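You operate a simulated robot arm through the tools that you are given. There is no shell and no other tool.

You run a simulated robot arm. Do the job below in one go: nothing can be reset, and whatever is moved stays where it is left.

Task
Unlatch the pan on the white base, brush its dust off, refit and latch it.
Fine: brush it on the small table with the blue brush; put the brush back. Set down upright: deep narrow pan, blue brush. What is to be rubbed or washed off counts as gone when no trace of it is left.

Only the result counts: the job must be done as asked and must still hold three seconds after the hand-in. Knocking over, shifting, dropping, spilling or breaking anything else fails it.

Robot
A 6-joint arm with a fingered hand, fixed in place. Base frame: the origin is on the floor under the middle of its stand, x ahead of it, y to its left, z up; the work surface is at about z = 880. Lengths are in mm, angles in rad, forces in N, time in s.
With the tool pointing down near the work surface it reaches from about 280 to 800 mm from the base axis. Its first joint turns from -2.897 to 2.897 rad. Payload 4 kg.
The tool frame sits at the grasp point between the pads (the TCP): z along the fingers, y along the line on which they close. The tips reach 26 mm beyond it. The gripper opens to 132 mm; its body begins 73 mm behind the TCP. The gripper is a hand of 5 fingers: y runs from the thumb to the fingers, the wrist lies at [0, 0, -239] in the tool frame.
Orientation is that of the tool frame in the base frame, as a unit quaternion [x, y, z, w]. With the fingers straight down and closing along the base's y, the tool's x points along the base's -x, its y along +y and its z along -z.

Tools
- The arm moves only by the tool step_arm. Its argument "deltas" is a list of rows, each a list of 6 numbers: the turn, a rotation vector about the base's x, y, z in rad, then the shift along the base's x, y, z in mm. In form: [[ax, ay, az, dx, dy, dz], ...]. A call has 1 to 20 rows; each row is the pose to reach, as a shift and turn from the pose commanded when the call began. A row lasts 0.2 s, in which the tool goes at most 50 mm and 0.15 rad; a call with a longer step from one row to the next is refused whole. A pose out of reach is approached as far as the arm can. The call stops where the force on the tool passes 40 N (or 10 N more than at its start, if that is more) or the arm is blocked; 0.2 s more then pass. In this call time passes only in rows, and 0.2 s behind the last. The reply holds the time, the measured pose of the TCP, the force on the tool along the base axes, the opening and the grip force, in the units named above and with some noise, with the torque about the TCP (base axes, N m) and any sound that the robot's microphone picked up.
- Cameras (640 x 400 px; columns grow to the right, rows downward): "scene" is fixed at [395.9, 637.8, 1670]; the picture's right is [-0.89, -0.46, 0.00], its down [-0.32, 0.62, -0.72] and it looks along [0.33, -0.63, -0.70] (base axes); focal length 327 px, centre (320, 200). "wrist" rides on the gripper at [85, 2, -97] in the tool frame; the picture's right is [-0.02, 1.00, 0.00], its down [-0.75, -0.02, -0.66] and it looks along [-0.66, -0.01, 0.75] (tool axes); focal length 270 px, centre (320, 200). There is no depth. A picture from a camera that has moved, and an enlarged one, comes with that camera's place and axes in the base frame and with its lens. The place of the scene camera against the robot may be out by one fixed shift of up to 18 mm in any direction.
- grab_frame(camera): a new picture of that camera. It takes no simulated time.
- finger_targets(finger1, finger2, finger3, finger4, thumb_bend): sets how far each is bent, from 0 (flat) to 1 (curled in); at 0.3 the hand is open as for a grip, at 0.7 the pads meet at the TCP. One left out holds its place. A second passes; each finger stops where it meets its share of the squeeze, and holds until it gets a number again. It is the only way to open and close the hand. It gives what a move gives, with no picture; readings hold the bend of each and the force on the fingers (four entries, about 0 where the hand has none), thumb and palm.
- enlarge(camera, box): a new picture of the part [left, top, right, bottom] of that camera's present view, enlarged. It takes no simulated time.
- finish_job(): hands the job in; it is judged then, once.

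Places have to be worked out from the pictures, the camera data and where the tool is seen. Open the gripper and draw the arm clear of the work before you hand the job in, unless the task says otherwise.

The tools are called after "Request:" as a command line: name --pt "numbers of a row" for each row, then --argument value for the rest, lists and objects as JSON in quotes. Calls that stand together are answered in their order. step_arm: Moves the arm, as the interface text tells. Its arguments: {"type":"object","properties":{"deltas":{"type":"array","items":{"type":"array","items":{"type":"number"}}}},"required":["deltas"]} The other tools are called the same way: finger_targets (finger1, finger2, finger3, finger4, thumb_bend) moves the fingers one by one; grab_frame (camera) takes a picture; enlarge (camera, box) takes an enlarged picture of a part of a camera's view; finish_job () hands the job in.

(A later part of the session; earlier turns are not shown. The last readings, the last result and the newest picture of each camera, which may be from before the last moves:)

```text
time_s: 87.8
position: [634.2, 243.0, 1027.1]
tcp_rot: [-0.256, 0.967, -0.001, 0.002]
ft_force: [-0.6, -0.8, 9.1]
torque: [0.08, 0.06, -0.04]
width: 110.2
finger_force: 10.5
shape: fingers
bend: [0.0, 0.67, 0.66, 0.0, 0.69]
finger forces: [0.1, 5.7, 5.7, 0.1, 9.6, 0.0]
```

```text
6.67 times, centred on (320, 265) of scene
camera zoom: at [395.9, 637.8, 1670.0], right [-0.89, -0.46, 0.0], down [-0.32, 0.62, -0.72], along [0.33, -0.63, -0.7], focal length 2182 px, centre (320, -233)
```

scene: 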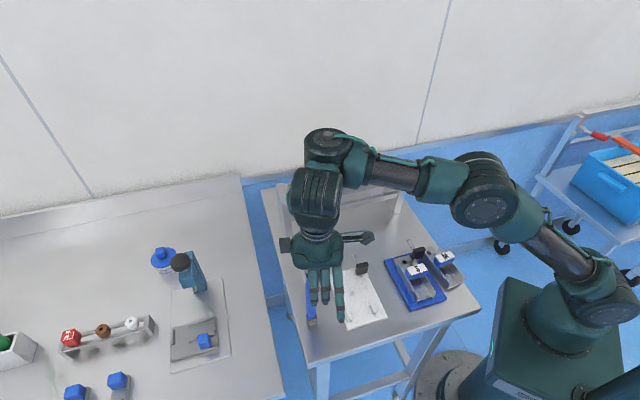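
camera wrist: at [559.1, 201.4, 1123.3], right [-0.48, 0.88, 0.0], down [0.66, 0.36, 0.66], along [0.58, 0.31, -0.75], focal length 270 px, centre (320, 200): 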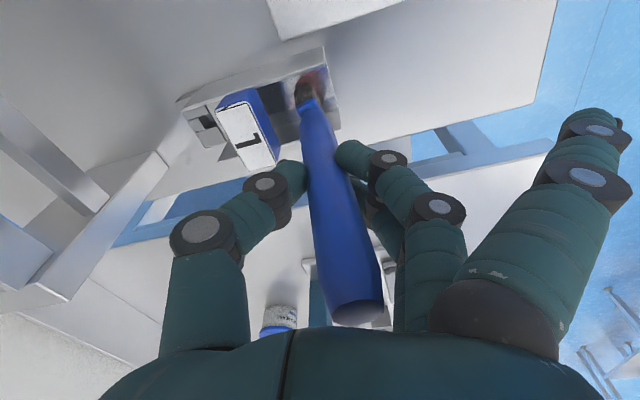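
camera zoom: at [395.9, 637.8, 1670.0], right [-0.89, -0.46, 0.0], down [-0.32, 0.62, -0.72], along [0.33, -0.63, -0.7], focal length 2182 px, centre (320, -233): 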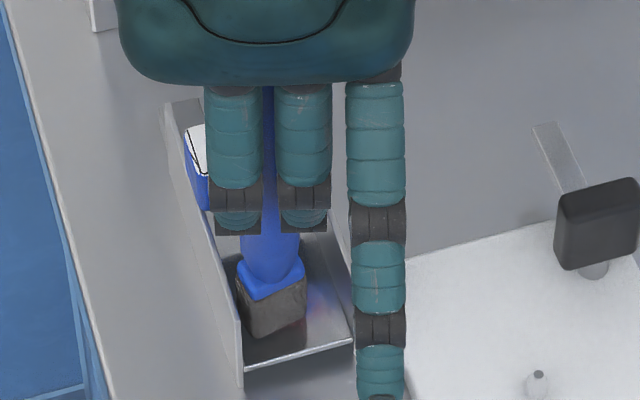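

About 9 N of pressure and the brush stays put in the grip. I continue with strokes in lanes to the right and left of the centre.

Request:
step_arm --pt "0 0 0 -5 -4.9 0.3" --pt "0 0 0 -12.7 2.9 0.3" --pt "0 0 0 -20.4 10.8 0.3" --pt "0 0 0 -12.7 2.9 0.3" --pt "0 0 0 -5 -4.9 0.3" --pt "0 0 0 1.3 -11.3 0.3" --pt "0 0 0 -5 -4.9 0.3" --pt "0 0 0 0 0 0.3" --pt "0 0 0 5 4.9 0.3" --pt "0 0 0 -2.7 12.7 0.3" --pt "0 0 0 -10.4 20.6 0.3" --pt "0 0 0 -2.7 12.7 0.3" --pt "0 0 0 5 4.9 0.3" --pt "0 0 0 11.3 -1.5 0.3" --pt "0 0 0 5 4.9 0.3" --pt "0 0 0 0 0 0.3"

Request:
enlarge --camera "scene" --box '[290, 235, 350, 295]'

Request:
grab_frame --camera "wrist"

```text
time_s: 91.2
position: [633.6, 240.4, 1026.9]
tcp_rot: [-0.256, 0.967, 0.0, 0.002]
ft_force: [-0.8, 0.4, 2.8]
torque: [0.08, -0.01, 0.0]
width: 111.3
finger_force: 9.5
shape: fingers
bend: [0.0, 0.67, 0.67, 0.0, 0.68]
finger forces: [0.1, 5.2, 5.8, 0.0, 7.7, 0.1]
```

```text
6.67 times, centred on (320, 265) of scene
camera zoom: at [395.9, 637.8, 1670.0], right [-0.89, -0.46, 0.0], down [-0.32, 0.62, -0.72], along [0.33, -0.63, -0.7], focal length 2182 px, centre (320, -233)
```

zoom: 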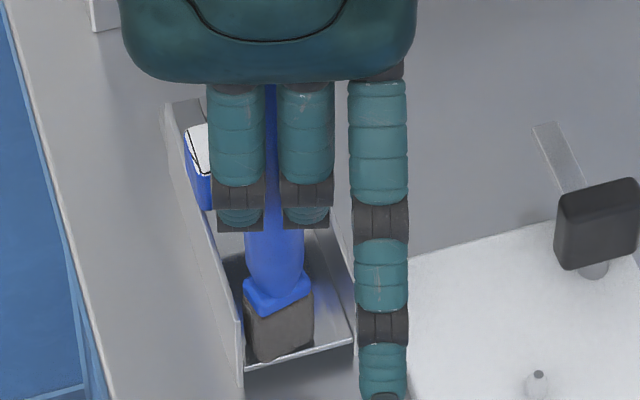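

```text
taken
camera wrist: at [558.5, 199.8, 1121.5], right [-0.48, 0.88, 0.0], down [0.66, 0.36, 0.66], along [0.58, 0.31, -0.75], focal length 270 px, centre (320, 200)
```

wrist: 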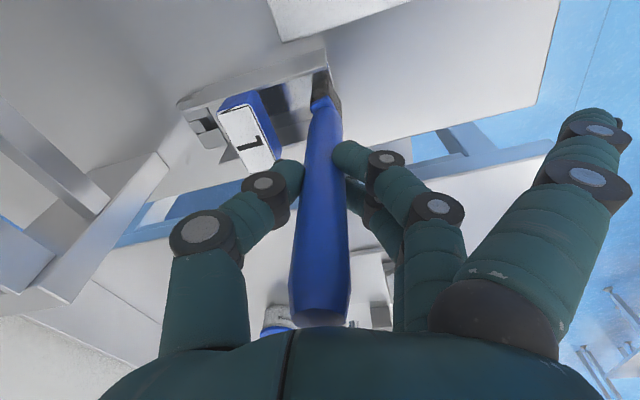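

The brush has straightened to vertical in the grip, and the head moved forward accordingly. I lift it to look at the dust.

Request:
step_arm --pt "0 0 0 0 0 25" --pt "0 0 0 0 0 55"

Request:
enlarge --camera "scene" --box '[290, 245, 350, 305]'

Request:
enlarge --camera "wrist" --box '[190, 20, 370, 150]'

```text
time_s: 91.8
position: [635.0, 241.2, 1081.5]
tcp_rot: [-0.257, 0.966, 0.001, 0.001]
ft_force: [-0.6, 0.4, 0.6]
torque: [-0.02, -0.03, 0.01]
width: 110.8
finger_force: 9.3
shape: fingers
bend: [0.0, 0.66, 0.66, 0.0, 0.68]
finger forces: [0.0, 4.9, 5.1, 0.1, 7.3, 0.0]
```

```text
6.67 times, centred on (320, 275) of scene
camera zoom: at [395.9, 637.8, 1670.0], right [-0.89, -0.46, 0.0], down [-0.32, 0.62, -0.72], along [0.33, -0.63, -0.7], focal length 2182 px, centre (320, -300)
```

zoom: 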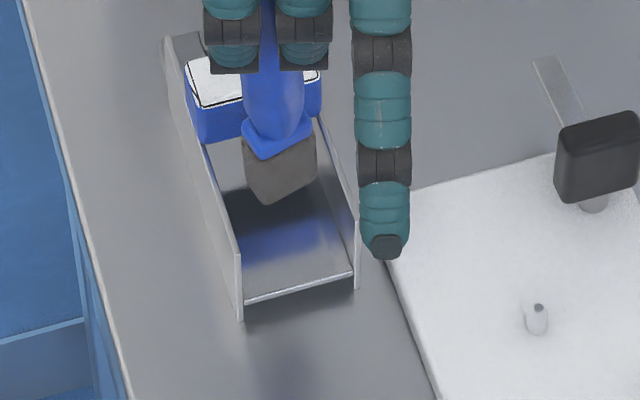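

```text
3.08 times, centred on (280, 85) of wrist
camera zoom: at [558.7, 200.8, 1176.6], right [-0.48, 0.88, 0.0], down [0.66, 0.36, 0.66], along [0.58, 0.31, -0.75], focal length 832 px, centre (443, 554)
```

zoom: 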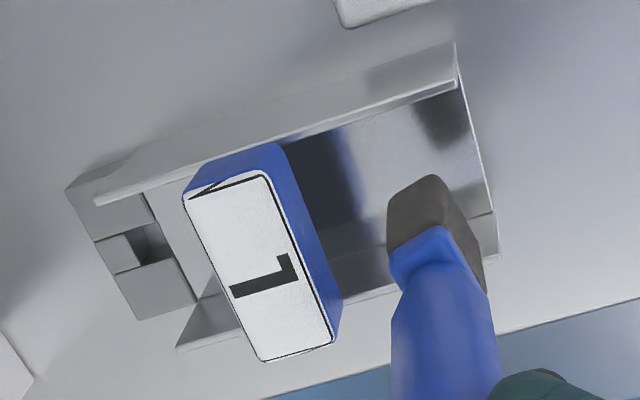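

The red dust is gone from the floor as far as visible; what remains are reflections. I move the brush away toward the bench and inspect the pan unobstructed.

Request:
step_arm --pt "0 0 0 -12 30 0" --pt "0 0 0 -24 62 0" --pt "0 0 0 -36 95 -5" --pt "0 0 0 -48 125 -15" --pt "0 0 0 -58 148 -28"

Request:
enlarge --camera "scene" --box '[280, 220, 370, 310]'

Request:
grab_frame --camera "scene"

Request:
grab_frame --camera "wrist"

```text
time_s: 93.0
position: [578.2, 391.3, 1054.3]
tcp_rot: [-0.257, 0.966, 0.0, 0.002]
ft_force: [-0.2, 0.5, -0.5]
torque: [0.04, 0.0, 0.03]
width: 111.1
finger_force: 8.3
shape: fingers
bend: [0.0, 0.66, 0.66, 0.0, 0.68]
finger forces: [0.1, 4.8, 5.1, 0.1, 7.3, 0.0]
```

```text
4.44 times, centred on (325, 265) of scene
camera zoom: at [395.9, 637.8, 1670.0], right [-0.89, -0.46, 0.0], down [-0.32, 0.62, -0.72], along [0.33, -0.63, -0.7], focal length 1454 px, centre (298, -89)
```

zoom: 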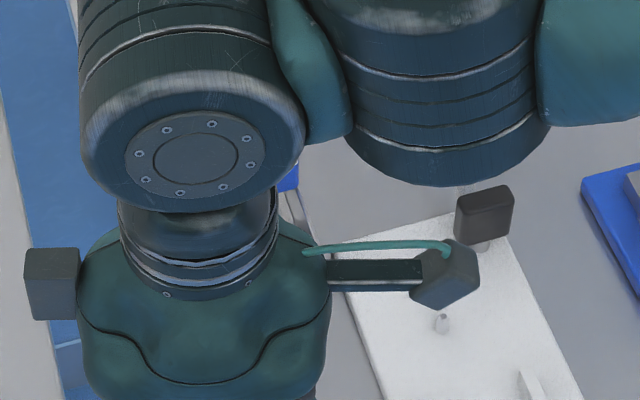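

```text
taken
```

scene: 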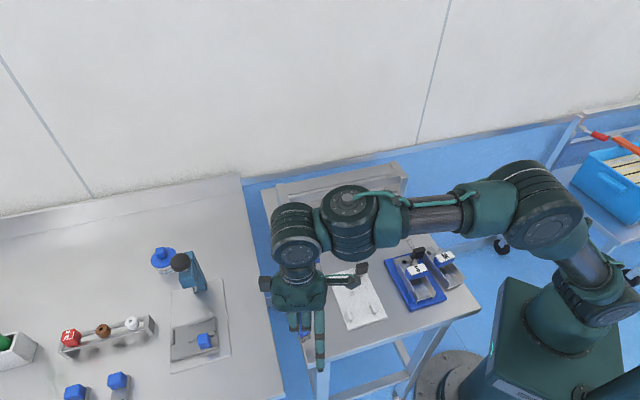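

```text
taken
camera wrist: at [502.3, 350.1, 1148.8], right [-0.48, 0.88, 0.0], down [0.66, 0.36, 0.66], along [0.58, 0.31, -0.75], focal length 270 px, centre (320, 200)
```

wrist: 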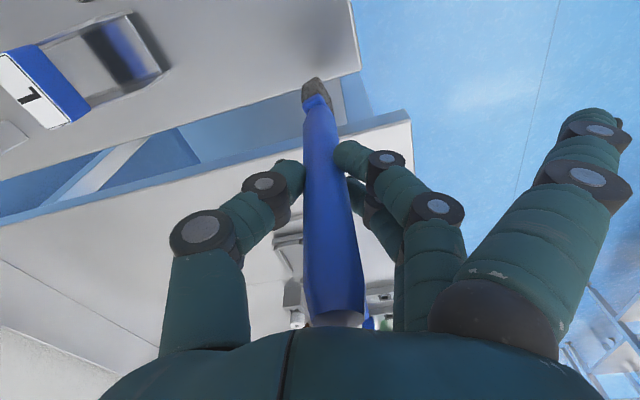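

I zoom the wrist camera on the pan to check for any remaining trace.

Request:
enlarge --camera "wrist" --box '[0, 0, 180, 130]'

Request:
enlarge --camera "wrist" --box '[280, 60, 380, 330]'

```text
3.08 times, centred on (90, 65) of wrist
camera zoom: at [502.3, 350.1, 1148.8], right [-0.48, 0.88, 0.0], down [0.66, 0.36, 0.66], along [0.58, 0.31, -0.75], focal length 832 px, centre (1028, 615)
```

zoom: 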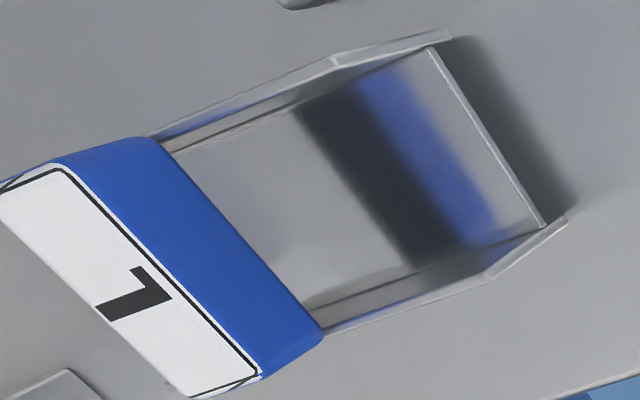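

```text
1.48 times, centred on (330, 195) of wrist
camera zoom: at [502.3, 350.1, 1148.8], right [-0.48, 0.88, 0.0], down [0.66, 0.36, 0.66], along [0.58, 0.31, -0.75], focal length 400 px, centre (305, 207)
```

zoom: 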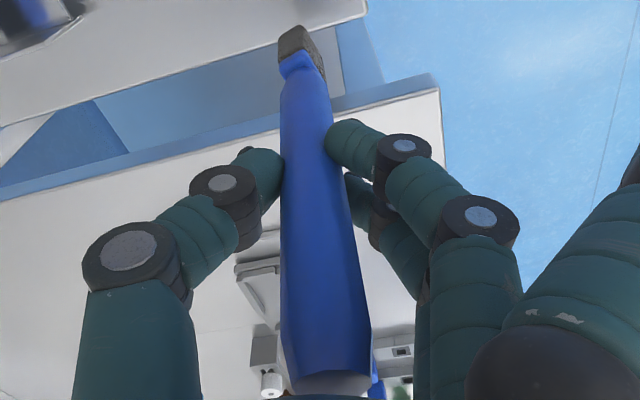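

Request:
enlarge --camera "wrist" --box '[70, 5, 170, 95]'

```text
4.44 times, centred on (120, 50) of wrist
camera zoom: at [502.3, 350.1, 1148.8], right [-0.48, 0.88, 0.0], down [0.66, 0.36, 0.66], along [0.58, 0.31, -0.75], focal length 1201 px, centre (1209, 867)
```

zoom: 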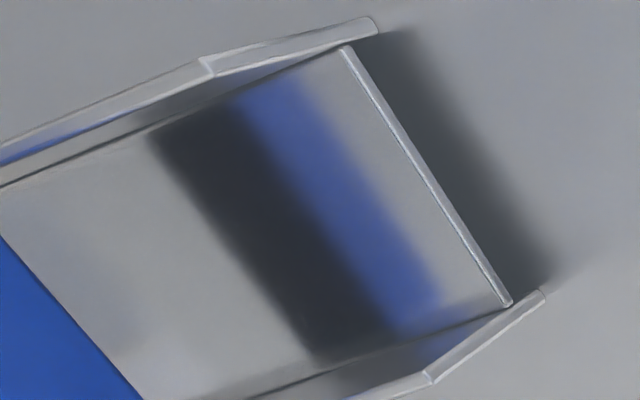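

The pan floor is clean – only the mirrored blue handle is visible, no red trace. Now I carry the brush back to its place on the bench, moving outward low above the bench surface.

Request:
step_arm --pt "0 0 0 15 13 -10" --pt "0 0 0 30 26 -20" --pt "0 0 0 45 39 -26" --pt "0 0 0 57 49 -28" --pt "0 0 0 68.8 59.6 -29"

Request:
grab_frame --camera "wrist"

Request:
enlarge --camera "scene" --box '[220, 240, 340, 380]'

```text
time_s: 94.2
position: [639.8, 446.3, 1022.5]
tcp_rot: [-0.255, 0.967, -0.001, 0.002]
ft_force: [-0.7, 0.2, -0.8]
torque: [0.03, -0.01, -0.03]
width: 110.8
finger_force: 8.5
shape: fingers
bend: [0.0, 0.66, 0.66, 0.0, 0.68]
finger forces: [0.0, 4.7, 5.3, 0.1, 7.2, 0.0]
out of reach, approached as far as the arm can: row 5
```

```text
taken
camera wrist: at [565.1, 405.0, 1117.4], right [-0.48, 0.88, 0.0], down [0.66, 0.36, 0.66], along [0.58, 0.32, -0.75], focal length 270 px, centre (320, 200)
```

wrist: 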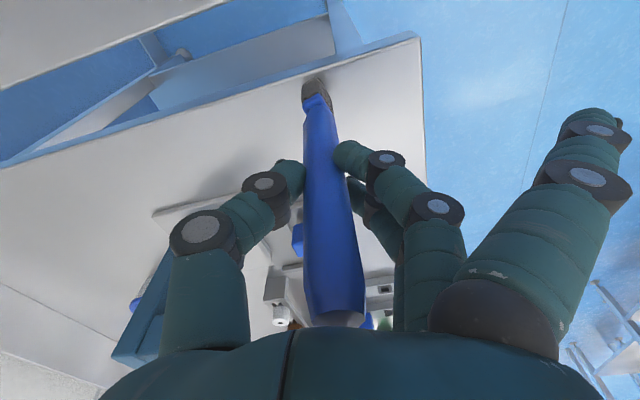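

```text
2.86 times, centred on (280, 310) of scene
camera zoom: at [395.9, 637.8, 1670.0], right [-0.89, -0.46, 0.0], down [-0.32, 0.62, -0.72], along [0.33, -0.63, -0.7], focal length 935 px, centre (434, -114)
```

zoom: 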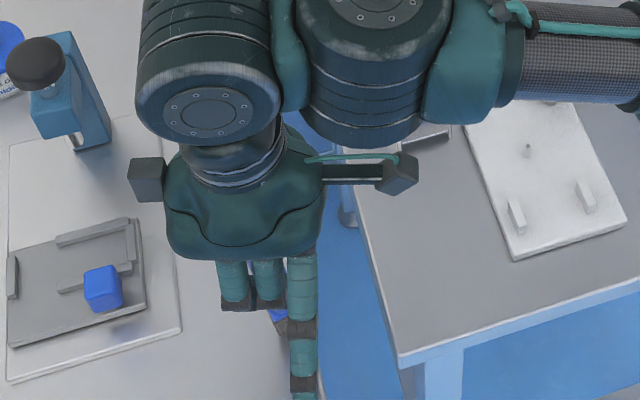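

Reach ends about 8 mm short of the ideal spot at this height. I lower first, then try to go the last few millimetres outward.

Request:
step_arm --pt "0 0 0 0 0 -2.5" --pt "0 0 0 0 0 -5"

Request:
step_arm --pt "0 0 0 2.5 1.8 0" --pt "0 0 0 5 3.5 0"

```text
time_s: 94.8
position: [642.4, 446.9, 1016.5]
tcp_rot: [-0.256, 0.967, -0.001, 0.002]
ft_force: [0.6, 0.6, -1.1]
torque: [0.0, 0.02, 0.0]
width: 111.0
finger_force: 8.2
shape: fingers
bend: [0.0, 0.66, 0.66, 0.0, 0.68]
finger forces: [0.0, 4.7, 5.2, 0.0, 7.2, 0.0]
```

```text
time_s: 95.4
position: [647.8, 449.8, 1018.0]
tcp_rot: [-0.257, 0.966, 0.0, 0.002]
ft_force: [1.6, -0.7, -0.3]
torque: [-0.04, -0.01, 0.04]
width: 110.6
finger_force: 8.6
shape: fingers
bend: [0.0, 0.66, 0.66, 0.0, 0.69]
finger forces: [0.1, 4.6, 5.1, 0.1, 7.2, 0.1]
```

Now within about 2 mm of the original spot. I lower gently until contact.

Request:
step_arm --pt "0 0 0 0 0 -1.5"

Request:
step_arm --pt "0 0 0 0 0 -1.2"

Request:
step_arm --pt "0 0 0 0 0 -1"

```text
time_s: 95.8
position: [646.6, 449.1, 1016.9]
tcp_rot: [-0.256, 0.967, 0.0, 0.002]
ft_force: [0.0, 0.3, -0.5]
torque: [0.01, 0.0, -0.01]
width: 111.0
finger_force: 8.5
shape: fingers
bend: [0.0, 0.66, 0.66, 0.0, 0.69]
finger forces: [0.0, 4.6, 5.1, 0.1, 7.2, 0.1]
```

```text
time_s: 96.2
position: [644.9, 449.3, 1014.0]
tcp_rot: [-0.256, 0.967, 0.0, 0.002]
ft_force: [0.6, -0.4, -0.6]
torque: [0.01, 0.01, -0.02]
width: 110.8
finger_force: 8.5
shape: fingers
bend: [0.0, 0.66, 0.66, 0.0, 0.69]
finger forces: [0.0, 4.5, 5.1, 0.1, 7.2, 0.0]
```

```text
time_s: 96.6
position: [645.0, 449.5, 1014.3]
tcp_rot: [-0.256, 0.967, 0.001, 0.002]
ft_force: [-0.1, 0.4, -0.7]
torque: [0.0, -0.01, -0.01]
width: 111.0
finger_force: 8.5
shape: fingers
bend: [0.0, 0.66, 0.66, 0.0, 0.69]
finger forces: [0.0, 4.6, 5.2, 0.0, 7.2, 0.0]
```

Request:
step_arm --pt "0 0 0 0 0 -1"

Request:
step_arm --pt "0 0 0 0 0 -1"

Request:
grab_frame --camera "wrist"

```text
time_s: 97.0
position: [643.6, 448.9, 1012.6]
tcp_rot: [-0.256, 0.967, 0.0, 0.002]
ft_force: [0.1, 0.4, -1.5]
torque: [-0.03, -0.01, 0.01]
width: 110.8
finger_force: 8.8
shape: fingers
bend: [0.0, 0.66, 0.66, 0.0, 0.69]
finger forces: [0.1, 4.6, 5.3, 0.0, 7.3, 0.0]
```

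```text
time_s: 97.4
position: [646.0, 450.6, 1013.0]
tcp_rot: [-0.256, 0.967, 0.0, 0.002]
ft_force: [-0.1, -0.1, 0.1]
torque: [-0.01, -0.01, 0.0]
width: 110.8
finger_force: 9.3
shape: fingers
bend: [0.0, 0.66, 0.66, 0.0, 0.69]
finger forces: [0.1, 4.7, 5.2, 0.1, 7.3, 0.0]
```

```text
taken
camera wrist: at [569.7, 408.3, 1107.3], right [-0.48, 0.88, 0.0], down [0.66, 0.36, 0.66], along [0.58, 0.31, -0.75], focal length 270 px, centre (320, 200)
```

wrist: 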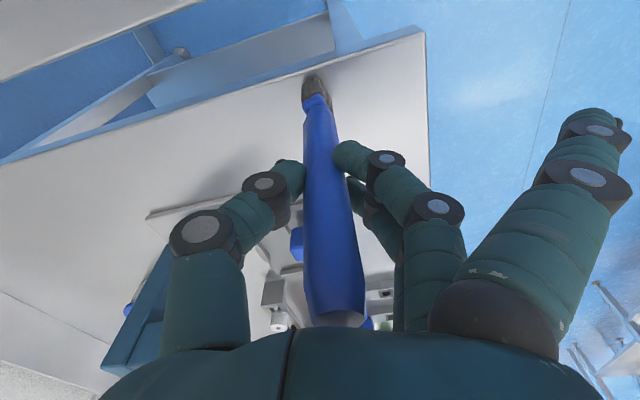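

Request:
step_arm --pt "0 0 0 0 0 -1"

Request:
step_arm --pt "0 0 0 0 0 -1"

```text
time_s: 97.8
position: [646.5, 450.6, 1012.7]
tcp_rot: [-0.256, 0.967, 0.001, 0.003]
ft_force: [0.1, -0.5, 4.4]
torque: [0.0, -0.02, 0.02]
width: 110.7
finger_force: 9.1
shape: fingers
bend: [0.0, 0.66, 0.66, 0.0, 0.69]
finger forces: [0.1, 5.1, 5.3, 0.0, 8.1, 0.1]
```

```text
time_s: 98.2
position: [645.5, 449.7, 1011.4]
tcp_rot: [-0.257, 0.966, 0.001, 0.002]
ft_force: [0.3, -0.7, 11.4]
torque: [0.03, -0.04, 0.02]
width: 110.6
finger_force: 11.2
shape: fingers
bend: [0.0, 0.67, 0.66, 0.0, 0.69]
finger forces: [0.0, 5.8, 5.8, 0.0, 10.6, 0.0]
```

Firm contact (11 N). Because the head is only ~15 mm thick in the leaning direction, I want the brush truly vertical before release, so I measure its lean precisely.

Request:
step_arm --pt "0 0 0 0 0 0.8"

Request:
enlarge --camera "wrist" --box '[260, 60, 400, 340]'

Request:
enlarge --camera "scene" --box '[230, 290, 300, 370]'

```text
time_s: 98.6
position: [645.1, 448.8, 1011.3]
tcp_rot: [-0.256, 0.967, 0.0, 0.003]
ft_force: [0.2, -0.8, 10.6]
torque: [0.0, 0.01, 0.0]
width: 110.7
finger_force: 11.5
shape: fingers
bend: [0.0, 0.67, 0.66, 0.0, 0.69]
finger forces: [0.1, 5.9, 5.9, 0.0, 10.4, 0.1]
```

```text
1.43 times, centred on (330, 200) of wrist
camera zoom: at [570.0, 407.8, 1106.0], right [-0.48, 0.88, 0.0], down [0.66, 0.36, 0.66], along [0.58, 0.32, -0.75], focal length 386 px, centre (306, 200)
```

zoom: 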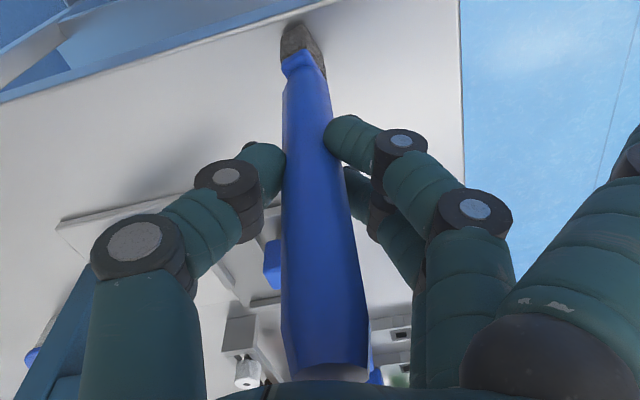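

```text
5.00 times, centred on (265, 330) of scene
camera zoom: at [395.9, 637.8, 1670.0], right [-0.89, -0.46, 0.0], down [-0.32, 0.62, -0.72], along [0.33, -0.63, -0.7], focal length 1636 px, centre (595, -450)
```

zoom: 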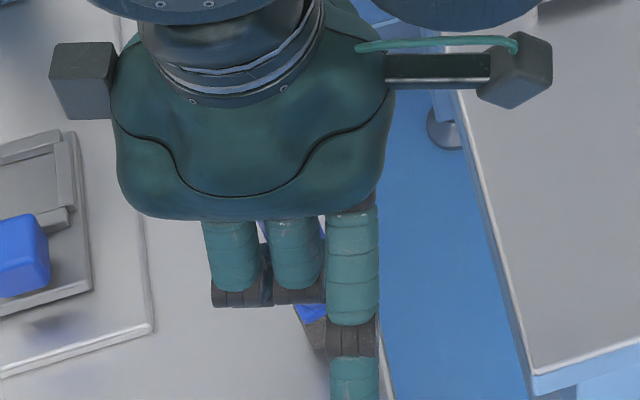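

Both views show the brush vertical within about 2°. I relieve the pressure and loosen the three digits slightly.

Request:
step_arm --pt "0 0 0 0 0 1.2"

Request:
step_arm --pt "0 0 0 0 0 0.5"

Request:
finger_targets --finger2 0.63 --finger3 0.63 --thumb_bend 0.66

Request:
enlarge --camera "wrist" --box '[260, 60, 400, 340]'

```text
time_s: 99.0
position: [646.4, 448.8, 1010.8]
tcp_rot: [-0.257, 0.966, 0.0, 0.001]
ft_force: [0.0, 0.0, 5.8]
torque: [0.0, 0.0, 0.01]
width: 110.6
finger_force: 11.0
shape: fingers
bend: [0.0, 0.67, 0.66, 0.0, 0.69]
finger forces: [0.0, 5.8, 6.0, 0.0, 9.7, 0.1]
```

```text
time_s: 99.4
position: [645.4, 449.6, 1012.0]
tcp_rot: [-0.257, 0.966, 0.0, 0.001]
ft_force: [-0.1, -0.2, 2.3]
torque: [-0.02, 0.03, -0.02]
width: 110.6
finger_force: 9.7
shape: fingers
bend: [0.0, 0.67, 0.66, 0.0, 0.69]
finger forces: [0.0, 5.4, 5.7, 0.0, 8.5, 0.1]
```

```text
time_s: 100.4
position: [645.6, 449.6, 1012.9]
tcp_rot: [-0.256, 0.967, 0.0, 0.002]
ft_force: [0.3, 0.6, -0.7]
torque: [-0.01, 0.03, -0.02]
width: 111.6
finger_force: 0.5
shape: fingers
bend: [0.0, 0.63, 0.63, 0.0, 0.66]
finger forces: [0.1, 0.0, 0.3, 0.1, 0.2, 0.1]
```

```text
1.43 times, centred on (330, 200) of wrist
camera zoom: at [570.1, 408.1, 1107.5], right [-0.48, 0.88, 0.0], down [0.66, 0.36, 0.66], along [0.58, 0.31, -0.75], focal length 386 px, centre (306, 200)
```

zoom: 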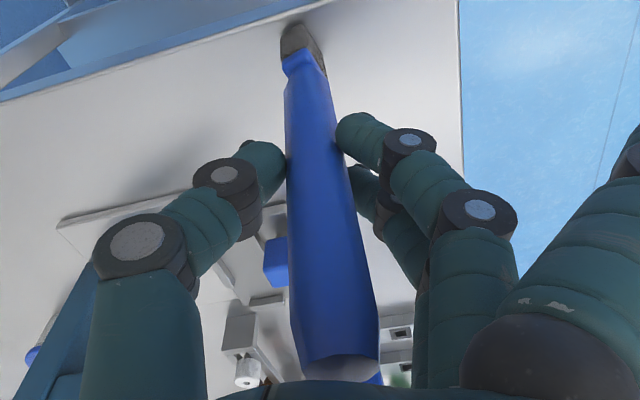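

The brush stands free between the digits. I open fully and withdraw inward.

Request:
finger_targets --finger2 0.42 --finger3 0.42 --thumb_bend 0.42

Request:
step_arm --pt "0 0 0 -12 -7 1" --pt "0 0 0 -30 -17 2" --pt "0 0 0 -52 -30 2" --pt "0 0 0 -75 -43 2"

Request:
enlarge --camera "scene" --box '[220, 240, 340, 380]'

Request:
grab_frame --camera "wrist"

```text
time_s: 101.4
position: [645.1, 449.0, 1011.4]
tcp_rot: [-0.255, 0.967, -0.001, 0.003]
ft_force: [0.4, 0.1, -1.1]
torque: [0.01, 0.0, 0.0]
width: 149.6
finger_force: 0.0
shape: fingers
bend: [0.0, 0.42, 0.42, 0.0, 0.42]
finger forces: [0.0, 0.1, 0.0, 0.0, 0.0, 0.1]
```

```text
time_s: 102.4
position: [570.2, 405.9, 1014.7]
tcp_rot: [-0.256, 0.967, 0.001, 0.002]
ft_force: [-0.3, 0.7, 0.1]
torque: [0.0, 0.01, 0.04]
width: 149.5
finger_force: 0.0
shape: fingers
bend: [0.0, 0.42, 0.42, 0.0, 0.42]
finger forces: [0.0, 0.0, 0.0, 0.1, 0.0, 0.0]
```

```text
2.86 times, centred on (280, 310) of scene
camera zoom: at [395.9, 637.8, 1670.0], right [-0.89, -0.46, 0.0], down [-0.32, 0.62, -0.72], along [0.33, -0.63, -0.7], focal length 935 px, centre (434, -114)
```

zoom: 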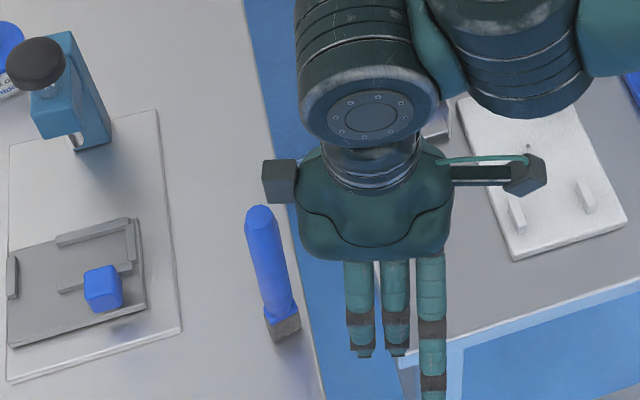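

```text
taken
camera wrist: at [495.4, 364.9, 1109.9], right [-0.48, 0.88, 0.0], down [0.66, 0.36, 0.66], along [0.58, 0.32, -0.75], focal length 270 px, centre (320, 200)
```

wrist: 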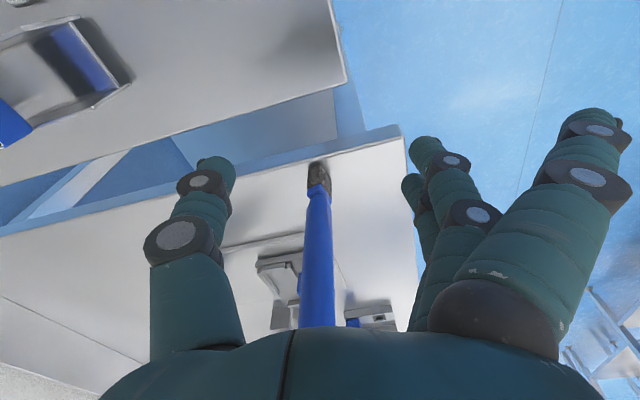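

The brush is back, upright, about 1 cm from its original spot. Now I return to the pan: rise, move over it and re-align the hand at 45°.

Request:
step_arm --pt "0 0 0 5 -20 20" --pt "0 0 0.05 15 -50 45" --pt "0 0 0.1 30 -85 65" --pt "0 0 0.15 48 -120 75" --pt "0 0 0.2 66 -155 75" --pt "0 0 0.25 82 -185 75" --pt "0 0 0.267 92 -203 75"

Request:
grab_frame --camera "wrist"

Request:
enlarge --camera "wrist" --box '[220, 20, 440, 180]'

Request:
enlarge --camera "scene" --box '[220, 220, 400, 370]'

```text
time_s: 104.0
position: [662.7, 204.1, 1090.9]
tcp_rot: [-0.383, 0.924, 0.0, 0.002]
ft_force: [0.0, 0.9, -0.8]
torque: [0.02, 0.01, -0.03]
width: 149.6
finger_force: 0.0
shape: fingers
bend: [0.0, 0.42, 0.42, 0.0, 0.42]
finger forces: [0.0, 0.0, 0.0, 0.0, 0.0, 0.1]
```

```text
taken
camera wrist: at [601.2, 144.1, 1184.4], right [-0.69, 0.72, 0.0], down [0.54, 0.52, 0.66], along [0.48, 0.46, -0.75], focal length 270 px, centre (320, 200)
```

wrist: 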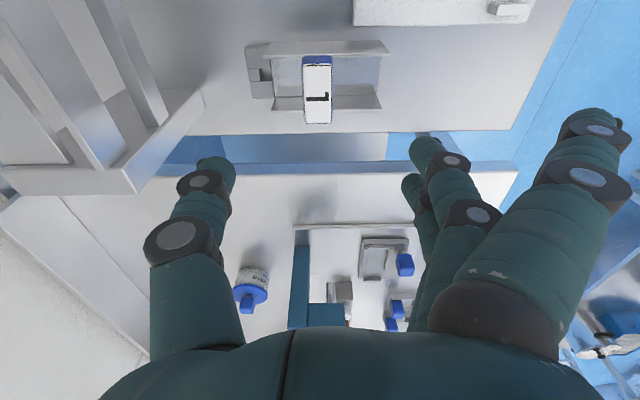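

```text
2.50 times, centred on (330, 100) of wrist
camera zoom: at [601.2, 144.1, 1184.4], right [-0.69, 0.72, 0.0], down [0.54, 0.52, 0.66], along [0.48, 0.46, -0.75], focal length 676 px, centre (295, 450)
```

zoom: 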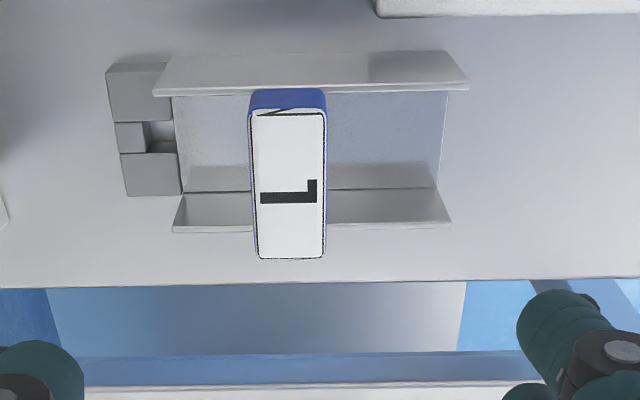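

```text
2.67 times, centred on (310, 295) of scene
camera zoom: at [395.9, 637.8, 1670.0], right [-0.89, -0.46, 0.0], down [-0.32, 0.62, -0.72], along [0.33, -0.63, -0.7], focal length 873 px, centre (347, -53)
```

zoom: 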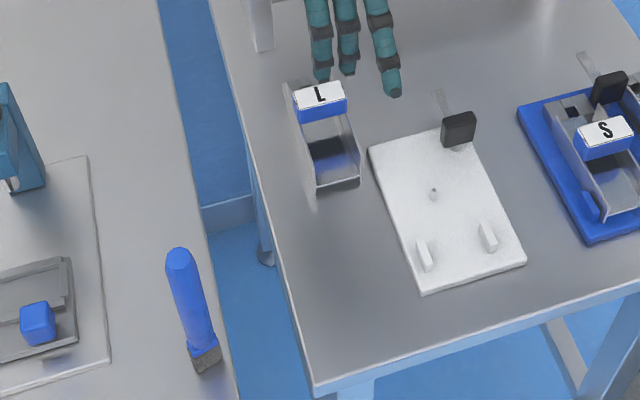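

The pan looks clean from here too. I zoom in closely from both cameras to be sure no trace remains before refitting.

Request:
enlarge --camera "wrist" --box '[320, 40, 390, 110]'

Request:
enlarge --camera "scene" --box '[320, 245, 360, 285]'

Request:
enlarge --camera "wrist" --box '[240, 30, 320, 130]'

```text
5.71 times, centred on (355, 75) of wrist
camera zoom: at [601.2, 144.1, 1184.4], right [-0.69, 0.72, 0.0], down [0.54, 0.52, 0.66], along [0.48, 0.46, -0.75], focal length 1544 px, centre (120, 914)
```

zoom: 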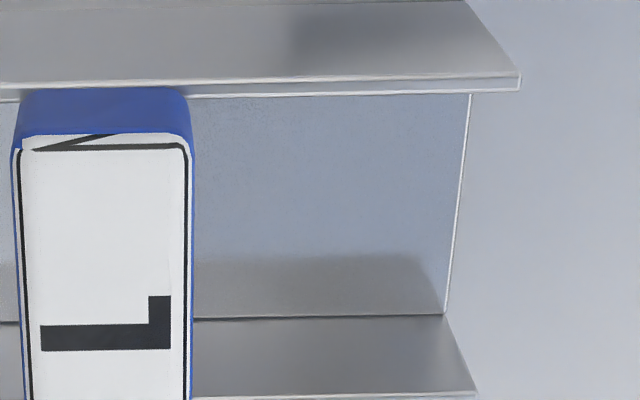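

```text
10.00 times, centred on (340, 265) of scene
camera zoom: at [395.9, 637.8, 1670.0], right [-0.89, -0.46, 0.0], down [-0.32, 0.62, -0.72], along [0.33, -0.63, -0.7], focal length 3273 px, centre (120, -450)
```

zoom: 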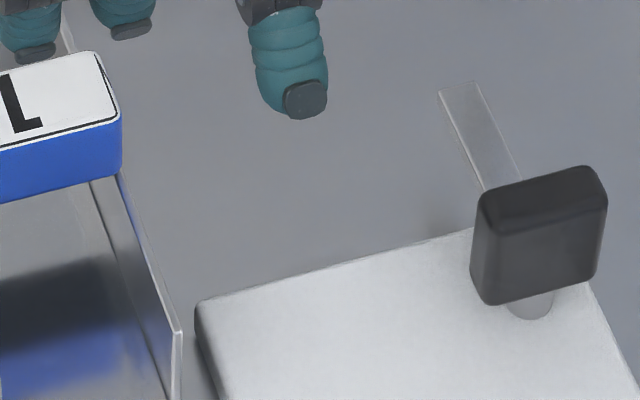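

```text
4.00 times, centred on (280, 80) of wrist
camera zoom: at [601.2, 144.1, 1184.4], right [-0.69, 0.72, 0.0], down [0.54, 0.52, 0.66], along [0.48, 0.46, -0.75], focal length 1081 px, centre (480, 680)
```

zoom: 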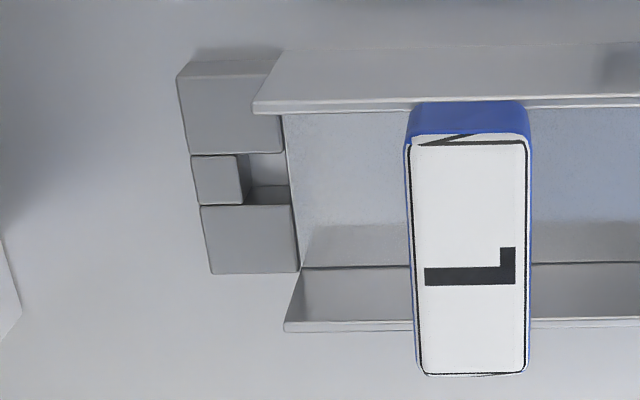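

No trace of dust is left. The hand is already aligned with the pan handle (centre ≈ (663, 202)); I descend partly and re-check before gripping.

Request:
step_arm --pt "0 0 0 0 0 -40" --pt "0 0 0 0 0 -80" --pt "0 0 0 0 0 -114"

Request:
enlarge --camera "wrist" --box '[150, 0, 470, 240]'

```text
time_s: 104.8
position: [664.3, 203.0, 975.2]
tcp_rot: [-0.383, 0.924, 0.0, 0.002]
ft_force: [-0.4, 0.0, -0.2]
torque: [0.02, -0.01, 0.01]
width: 149.6
finger_force: 0.1
shape: fingers
bend: [0.0, 0.42, 0.42, 0.0, 0.42]
finger forces: [0.1, 0.0, 0.0, 0.0, 0.0, 0.0]
```

```text
1.67 times, centred on (310, 120) of wrist
camera zoom: at [600.5, 143.8, 1070.1], right [-0.69, 0.72, 0.0], down [0.54, 0.52, 0.66], along [0.48, 0.46, -0.75], focal length 450 px, centre (337, 333)
```

zoom: 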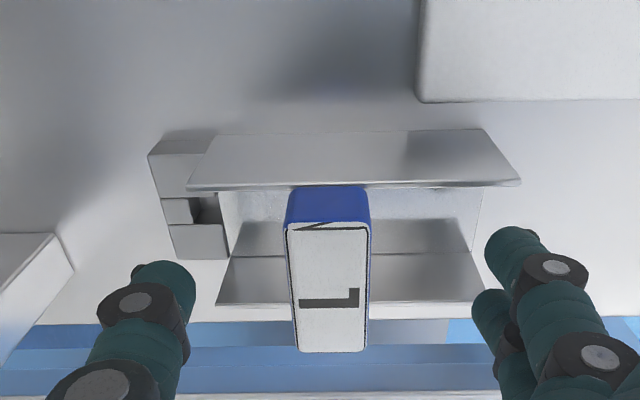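

Alignment matches the first grasp within a millimetre (0.8 mm shift corrected now). I descend the last 15 mm and grip with the same finger targets.

Request:
step_arm --pt "0 0 0 0.6 -0.6 -8" --pt "0 0 0 0.6 -0.6 -15.2"

Request:
finger_targets --finger2 0.7 --finger3 0.7 --thumb_bend 0.7

Request:
enlarge --camera "wrist" --box '[150, 0, 470, 240]'

```text
time_s: 105.4
position: [662.2, 203.6, 961.0]
tcp_rot: [-0.383, 0.924, 0.0, 0.003]
ft_force: [0.2, -0.2, -0.7]
torque: [0.01, -0.01, -0.05]
width: 149.8
finger_force: 0.1
shape: fingers
bend: [0.0, 0.42, 0.42, 0.0, 0.42]
finger forces: [0.0, 0.0, 0.0, 0.1, 0.0, 0.0]
```

```text
time_s: 106.4
position: [663.1, 202.5, 958.8]
tcp_rot: [-0.382, 0.924, 0.001, 0.002]
ft_force: [-0.2, -0.4, -0.2]
torque: [0.02, 0.02, 0.02]
width: 116.4
finger_force: 10.0
shape: fingers
bend: [0.0, 0.64, 0.64, 0.0, 0.66]
finger forces: [0.0, 4.9, 5.0, 0.1, 9.4, 0.0]
```

```text
1.67 times, centred on (310, 120) of wrist
camera zoom: at [600.8, 143.2, 1055.6], right [-0.69, 0.72, 0.0], down [0.54, 0.52, 0.66], along [0.48, 0.46, -0.75], focal length 450 px, centre (337, 333)
```

zoom: 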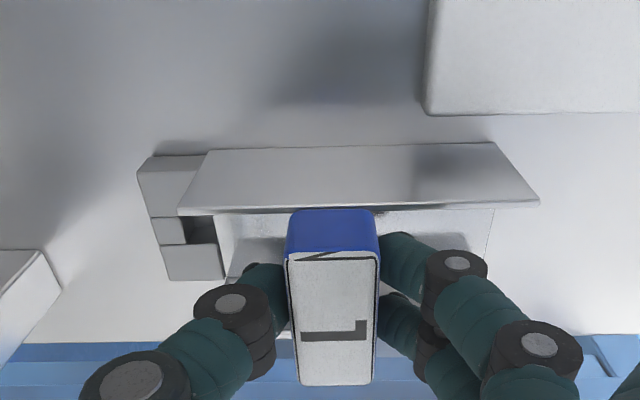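

The grip is the same as the first time, except the handle sits ~1.8 mm further along +v in the hand; I'll compensate for that at placement. I lift the pan and carry it back over the white base.

Request:
step_arm --pt "0 0 0 0 0 15" --pt "0 0 0 0 0 45" --pt "0 0 0 0 0 75" --pt "0 0 0 -36 6.4 75" --pt "0 0 0 -72 12.7 75" --pt "0 0 0 -108 19 75" --pt "0 0 0 -142.6 25.3 75"

Request:
enlarge --camera "wrist" --box '[150, 0, 470, 240]'

Request:
enlarge --camera "scene" --box '[300, 210, 400, 320]'

```text
time_s: 108.0
position: [517.2, 228.1, 1035.3]
tcp_rot: [-0.382, 0.924, 0.0, 0.002]
ft_force: [-0.1, 0.3, -3.4]
torque: [-0.02, -0.02, -0.01]
width: 116.2
finger_force: 10.0
shape: fingers
bend: [0.0, 0.64, 0.64, 0.0, 0.66]
finger forces: [0.0, 4.9, 4.9, 0.0, 9.5, 0.0]
```

```text
1.67 times, centred on (310, 120) of wrist
camera zoom: at [455.9, 169.1, 1130.5], right [-0.69, 0.72, 0.0], down [0.54, 0.52, 0.66], along [0.48, 0.46, -0.75], focal length 450 px, centre (337, 333)
```

zoom: 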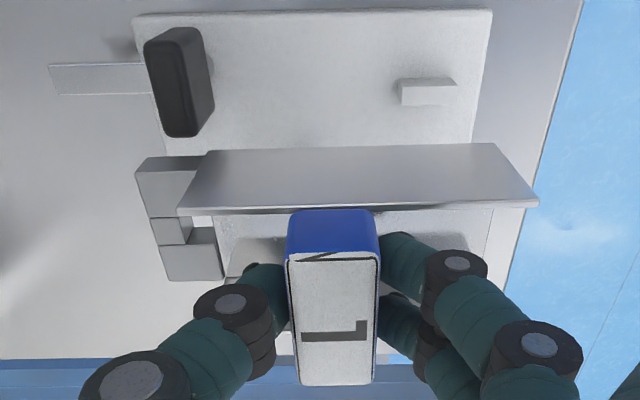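

```text
3.64 times, centred on (350, 265) of scene
camera zoom: at [395.9, 637.8, 1670.0], right [-0.89, -0.46, 0.0], down [-0.32, 0.62, -0.72], along [0.33, -0.63, -0.7], focal length 1190 px, centre (211, -36)
```

zoom: 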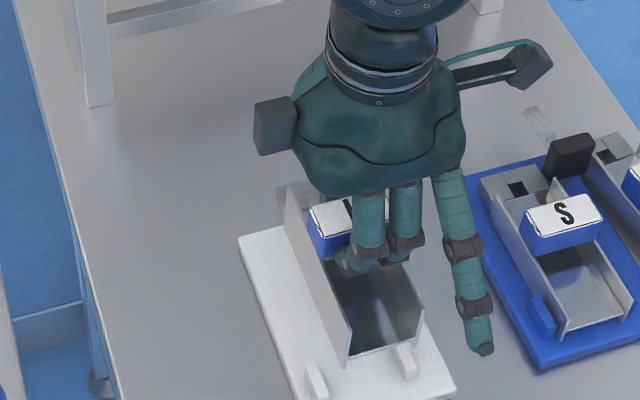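

The pan hangs level above the base. I correct the horizontal position by ~2 mm and descend to about 10 mm above the seat to compare with the reference picture taken at lift-off.

Request:
step_arm --pt "-0.0015 0.0037 0 2.0 -0.8 -15" --pt "-0.0015 0.0037 0 2.0 -0.8 -35" --pt "-0.0015 0.0037 0 2.0 -0.8 -51"

Request:
enlarge --camera "wrist" --box '[150, 0, 470, 240]'

Request:
enlarge --camera "scene" --box '[320, 230, 400, 320]'

```text
time_s: 108.8
position: [523.2, 226.6, 984.7]
tcp_rot: [-0.383, 0.924, 0.0, 0.0]
ft_force: [-0.8, 0.2, -2.7]
torque: [0.02, -0.01, 0.01]
width: 116.3
finger_force: 9.7
shape: fingers
bend: [0.0, 0.64, 0.64, 0.0, 0.66]
finger forces: [0.0, 5.0, 4.7, 0.1, 9.5, 0.0]
```

```text
1.67 times, centred on (310, 120) of wrist
camera zoom: at [460.7, 166.9, 1080.3], right [-0.69, 0.72, 0.0], down [0.54, 0.52, 0.66], along [0.47, 0.46, -0.75], focal length 450 px, centre (337, 333)
```

zoom: 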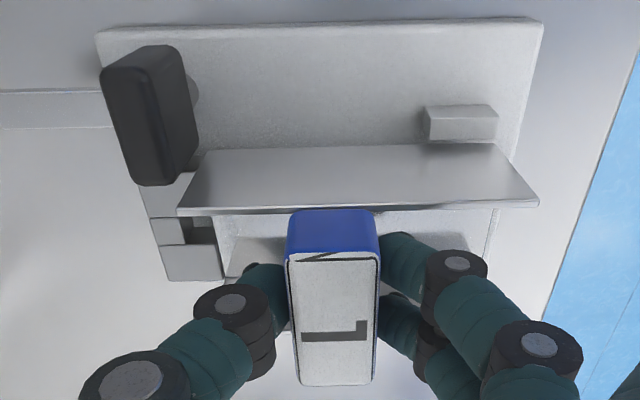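

```text
4.44 times, centred on (360, 275) of scene
camera zoom: at [395.9, 637.8, 1670.0], right [-0.89, -0.46, 0.0], down [-0.32, 0.62, -0.72], along [0.33, -0.63, -0.7], focal length 1454 px, centre (142, -133)
```

zoom: 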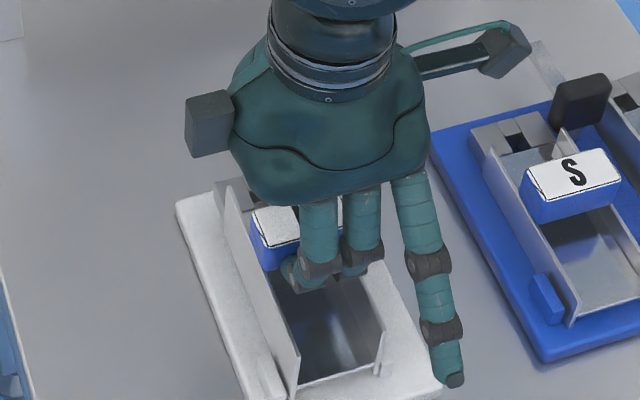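

Compared with the reference, the pan must go about 3 mm toward −u and ~1 mm toward −v. I apply that at this height and compare again.

Request:
step_arm --pt "0 0 0 -2.7 1.4 -1.2"

Request:
enlarge --camera "wrist" --box '[150, 0, 470, 240]'

```text
time_s: 109.2
position: [520.7, 228.6, 983.0]
tcp_rot: [-0.383, 0.924, 0.001, 0.0]
ft_force: [-0.1, 0.2, -2.5]
torque: [0.02, 0.0, 0.05]
width: 116.3
finger_force: 9.6
shape: fingers
bend: [0.0, 0.64, 0.64, 0.0, 0.66]
finger forces: [0.0, 4.9, 4.8, 0.0, 9.6, 0.0]
```

```text
1.67 times, centred on (310, 120) of wrist
camera zoom: at [458.1, 168.5, 1078.9], right [-0.69, 0.72, 0.0], down [0.54, 0.52, 0.66], along [0.47, 0.46, -0.75], focal length 450 px, centre (337, 333)
```

zoom: 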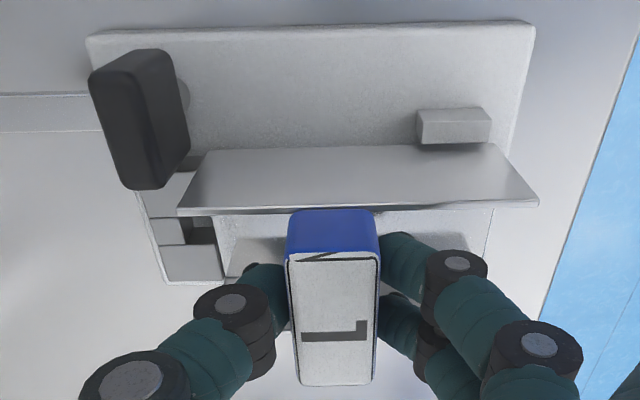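

The relative position of pan and base now matches the reference image within about half a millimetre. I lower in small steps, watching the force.

Request:
step_arm --pt "0 0 0 0 0 -1.5" --pt "0 0 0 0 0 -3"

Request:
step_arm --pt "0 0 0 0 0 -1" --pt "0 0 0 0 0 -2"

Request:
enlarge --camera "wrist" --box '[150, 0, 470, 240]'

```text
time_s: 109.8
position: [520.6, 229.1, 980.5]
tcp_rot: [-0.383, 0.924, 0.0, 0.0]
ft_force: [0.2, -0.4, -1.7]
torque: [0.02, 0.01, -0.03]
width: 116.3
finger_force: 9.9
shape: fingers
bend: [0.0, 0.64, 0.64, 0.0, 0.66]
finger forces: [0.0, 4.9, 4.8, 0.0, 9.6, 0.0]
```

```text
time_s: 110.4
position: [520.5, 229.1, 978.5]
tcp_rot: [-0.383, 0.924, 0.001, 0.0]
ft_force: [-0.5, 0.6, -2.4]
torque: [0.01, 0.02, 0.03]
width: 116.1
finger_force: 9.9
shape: fingers
bend: [0.0, 0.64, 0.64, 0.0, 0.66]
finger forces: [0.0, 4.9, 4.8, 0.0, 9.7, 0.0]
```

```text
1.67 times, centred on (310, 120) of wrist
camera zoom: at [458.4, 169.2, 1073.4], right [-0.69, 0.72, 0.0], down [0.54, 0.52, 0.66], along [0.47, 0.46, -0.75], focal length 450 px, centre (337, 333)
```

zoom: 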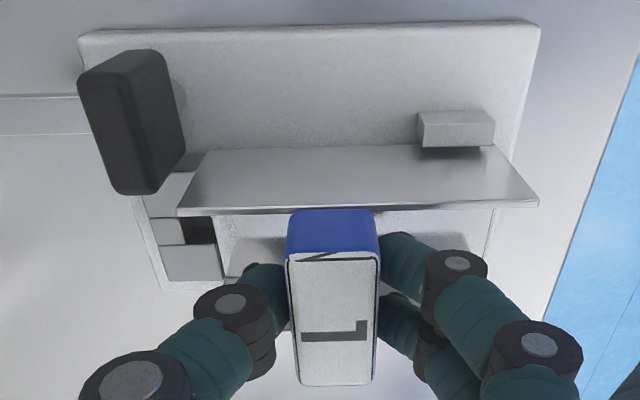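

4 mm to go and no contact. I include a 0.6 mm correction and continue down.

Request:
step_arm --pt "0 0 0 -0.2 -0.6 -0.7" --pt "0 0 0 -0.2 -0.6 -1.5"

Request:
step_arm --pt "0 0 0 0 0 -1"

Request:
enlarge --camera "wrist" --box '[150, 0, 470, 240]'

```text
time_s: 111.0
position: [520.5, 228.5, 977.5]
tcp_rot: [-0.383, 0.924, 0.0, 0.0]
ft_force: [-0.6, 0.5, -2.5]
torque: [-0.01, 0.04, 0.0]
width: 116.3
finger_force: 9.7
shape: fingers
bend: [0.0, 0.64, 0.64, 0.0, 0.66]
finger forces: [0.0, 4.8, 4.8, 0.0, 9.6, 0.0]
```

```text
time_s: 111.4
position: [520.2, 226.4, 975.9]
tcp_rot: [-0.384, 0.924, 0.0, 0.0]
ft_force: [0.1, -0.3, -3.2]
torque: [-0.02, -0.02, 0.01]
width: 116.2
finger_force: 9.7
shape: fingers
bend: [0.0, 0.64, 0.64, 0.0, 0.66]
finger forces: [0.0, 5.0, 4.9, 0.0, 9.6, 0.1]
```

```text
1.67 times, centred on (310, 120) of wrist
camera zoom: at [458.3, 168.2, 1071.0], right [-0.69, 0.72, 0.0], down [0.54, 0.52, 0.66], along [0.47, 0.46, -0.75], focal length 450 px, centre (337, 333)
```

zoom: 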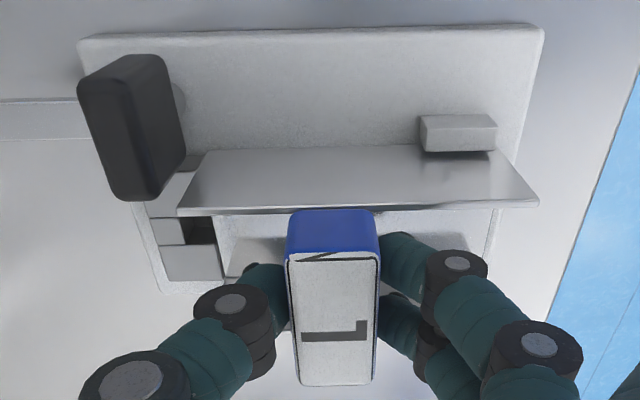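

Request:
step_arm --pt "0 0 0 0 0 -1"

Request:
step_arm --pt "0 0 0 0 0 -1"

Request:
step_arm --pt "0 0 0 0 0 -0.8"

Request:
enlarge --camera "wrist" --box '[150, 0, 470, 240]'

Request:
enlarge --camera "scene" --box '[320, 240, 400, 320]'

```text
time_s: 111.8
position: [520.9, 227.5, 975.0]
tcp_rot: [-0.383, 0.924, 0.0, -0.001]
ft_force: [0.7, 0.5, -2.2]
torque: [0.02, 0.01, 0.01]
width: 116.4
finger_force: 9.9
shape: fingers
bend: [0.0, 0.64, 0.64, 0.0, 0.66]
finger forces: [0.1, 4.9, 4.9, 0.0, 9.8, 0.0]
```

```text
time_s: 112.2
position: [520.1, 227.9, 973.5]
tcp_rot: [-0.383, 0.924, 0.001, 0.0]
ft_force: [0.2, -0.6, -0.7]
torque: [0.03, 0.03, 0.01]
width: 116.2
finger_force: 10.3
shape: fingers
bend: [0.0, 0.64, 0.64, 0.0, 0.66]
finger forces: [0.0, 4.6, 4.8, 0.1, 10.2, 0.1]
```

```text
time_s: 112.6
position: [520.1, 227.8, 973.6]
tcp_rot: [-0.382, 0.924, 0.0, 0.0]
ft_force: [1.2, -1.1, 3.0]
torque: [0.03, 0.03, 0.01]
width: 116.7
finger_force: 10.2
shape: fingers
bend: [0.0, 0.65, 0.65, 0.0, 0.66]
finger forces: [0.0, 5.1, 5.2, 0.0, 10.7, 0.0]
```

```text
1.67 times, centred on (310, 120) of wrist
camera zoom: at [457.6, 168.2, 1068.6], right [-0.69, 0.72, 0.0], down [0.54, 0.52, 0.66], along [0.48, 0.46, -0.75], focal length 450 px, centre (337, 333)
```

zoom: 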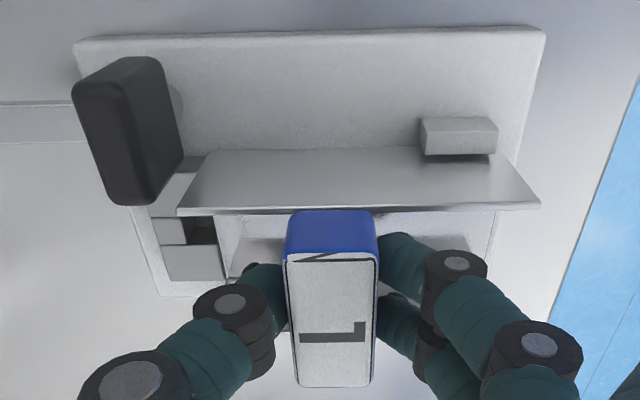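

```text
5.00 times, centred on (360, 280) of scene
camera zoom: at [395.9, 637.8, 1670.0], right [-0.89, -0.46, 0.0], down [-0.32, 0.62, -0.72], along [0.33, -0.63, -0.7], focal length 1636 px, centre (120, -200)
```

zoom: 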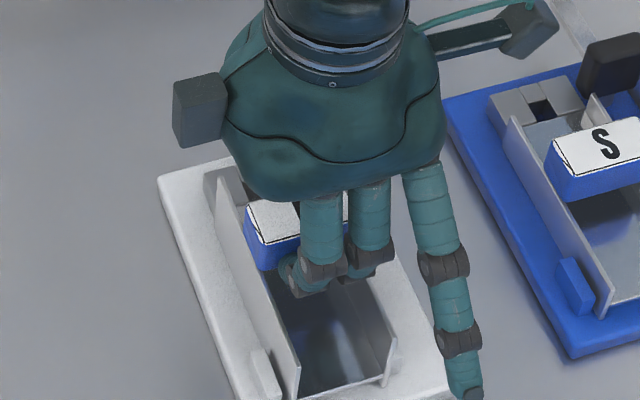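

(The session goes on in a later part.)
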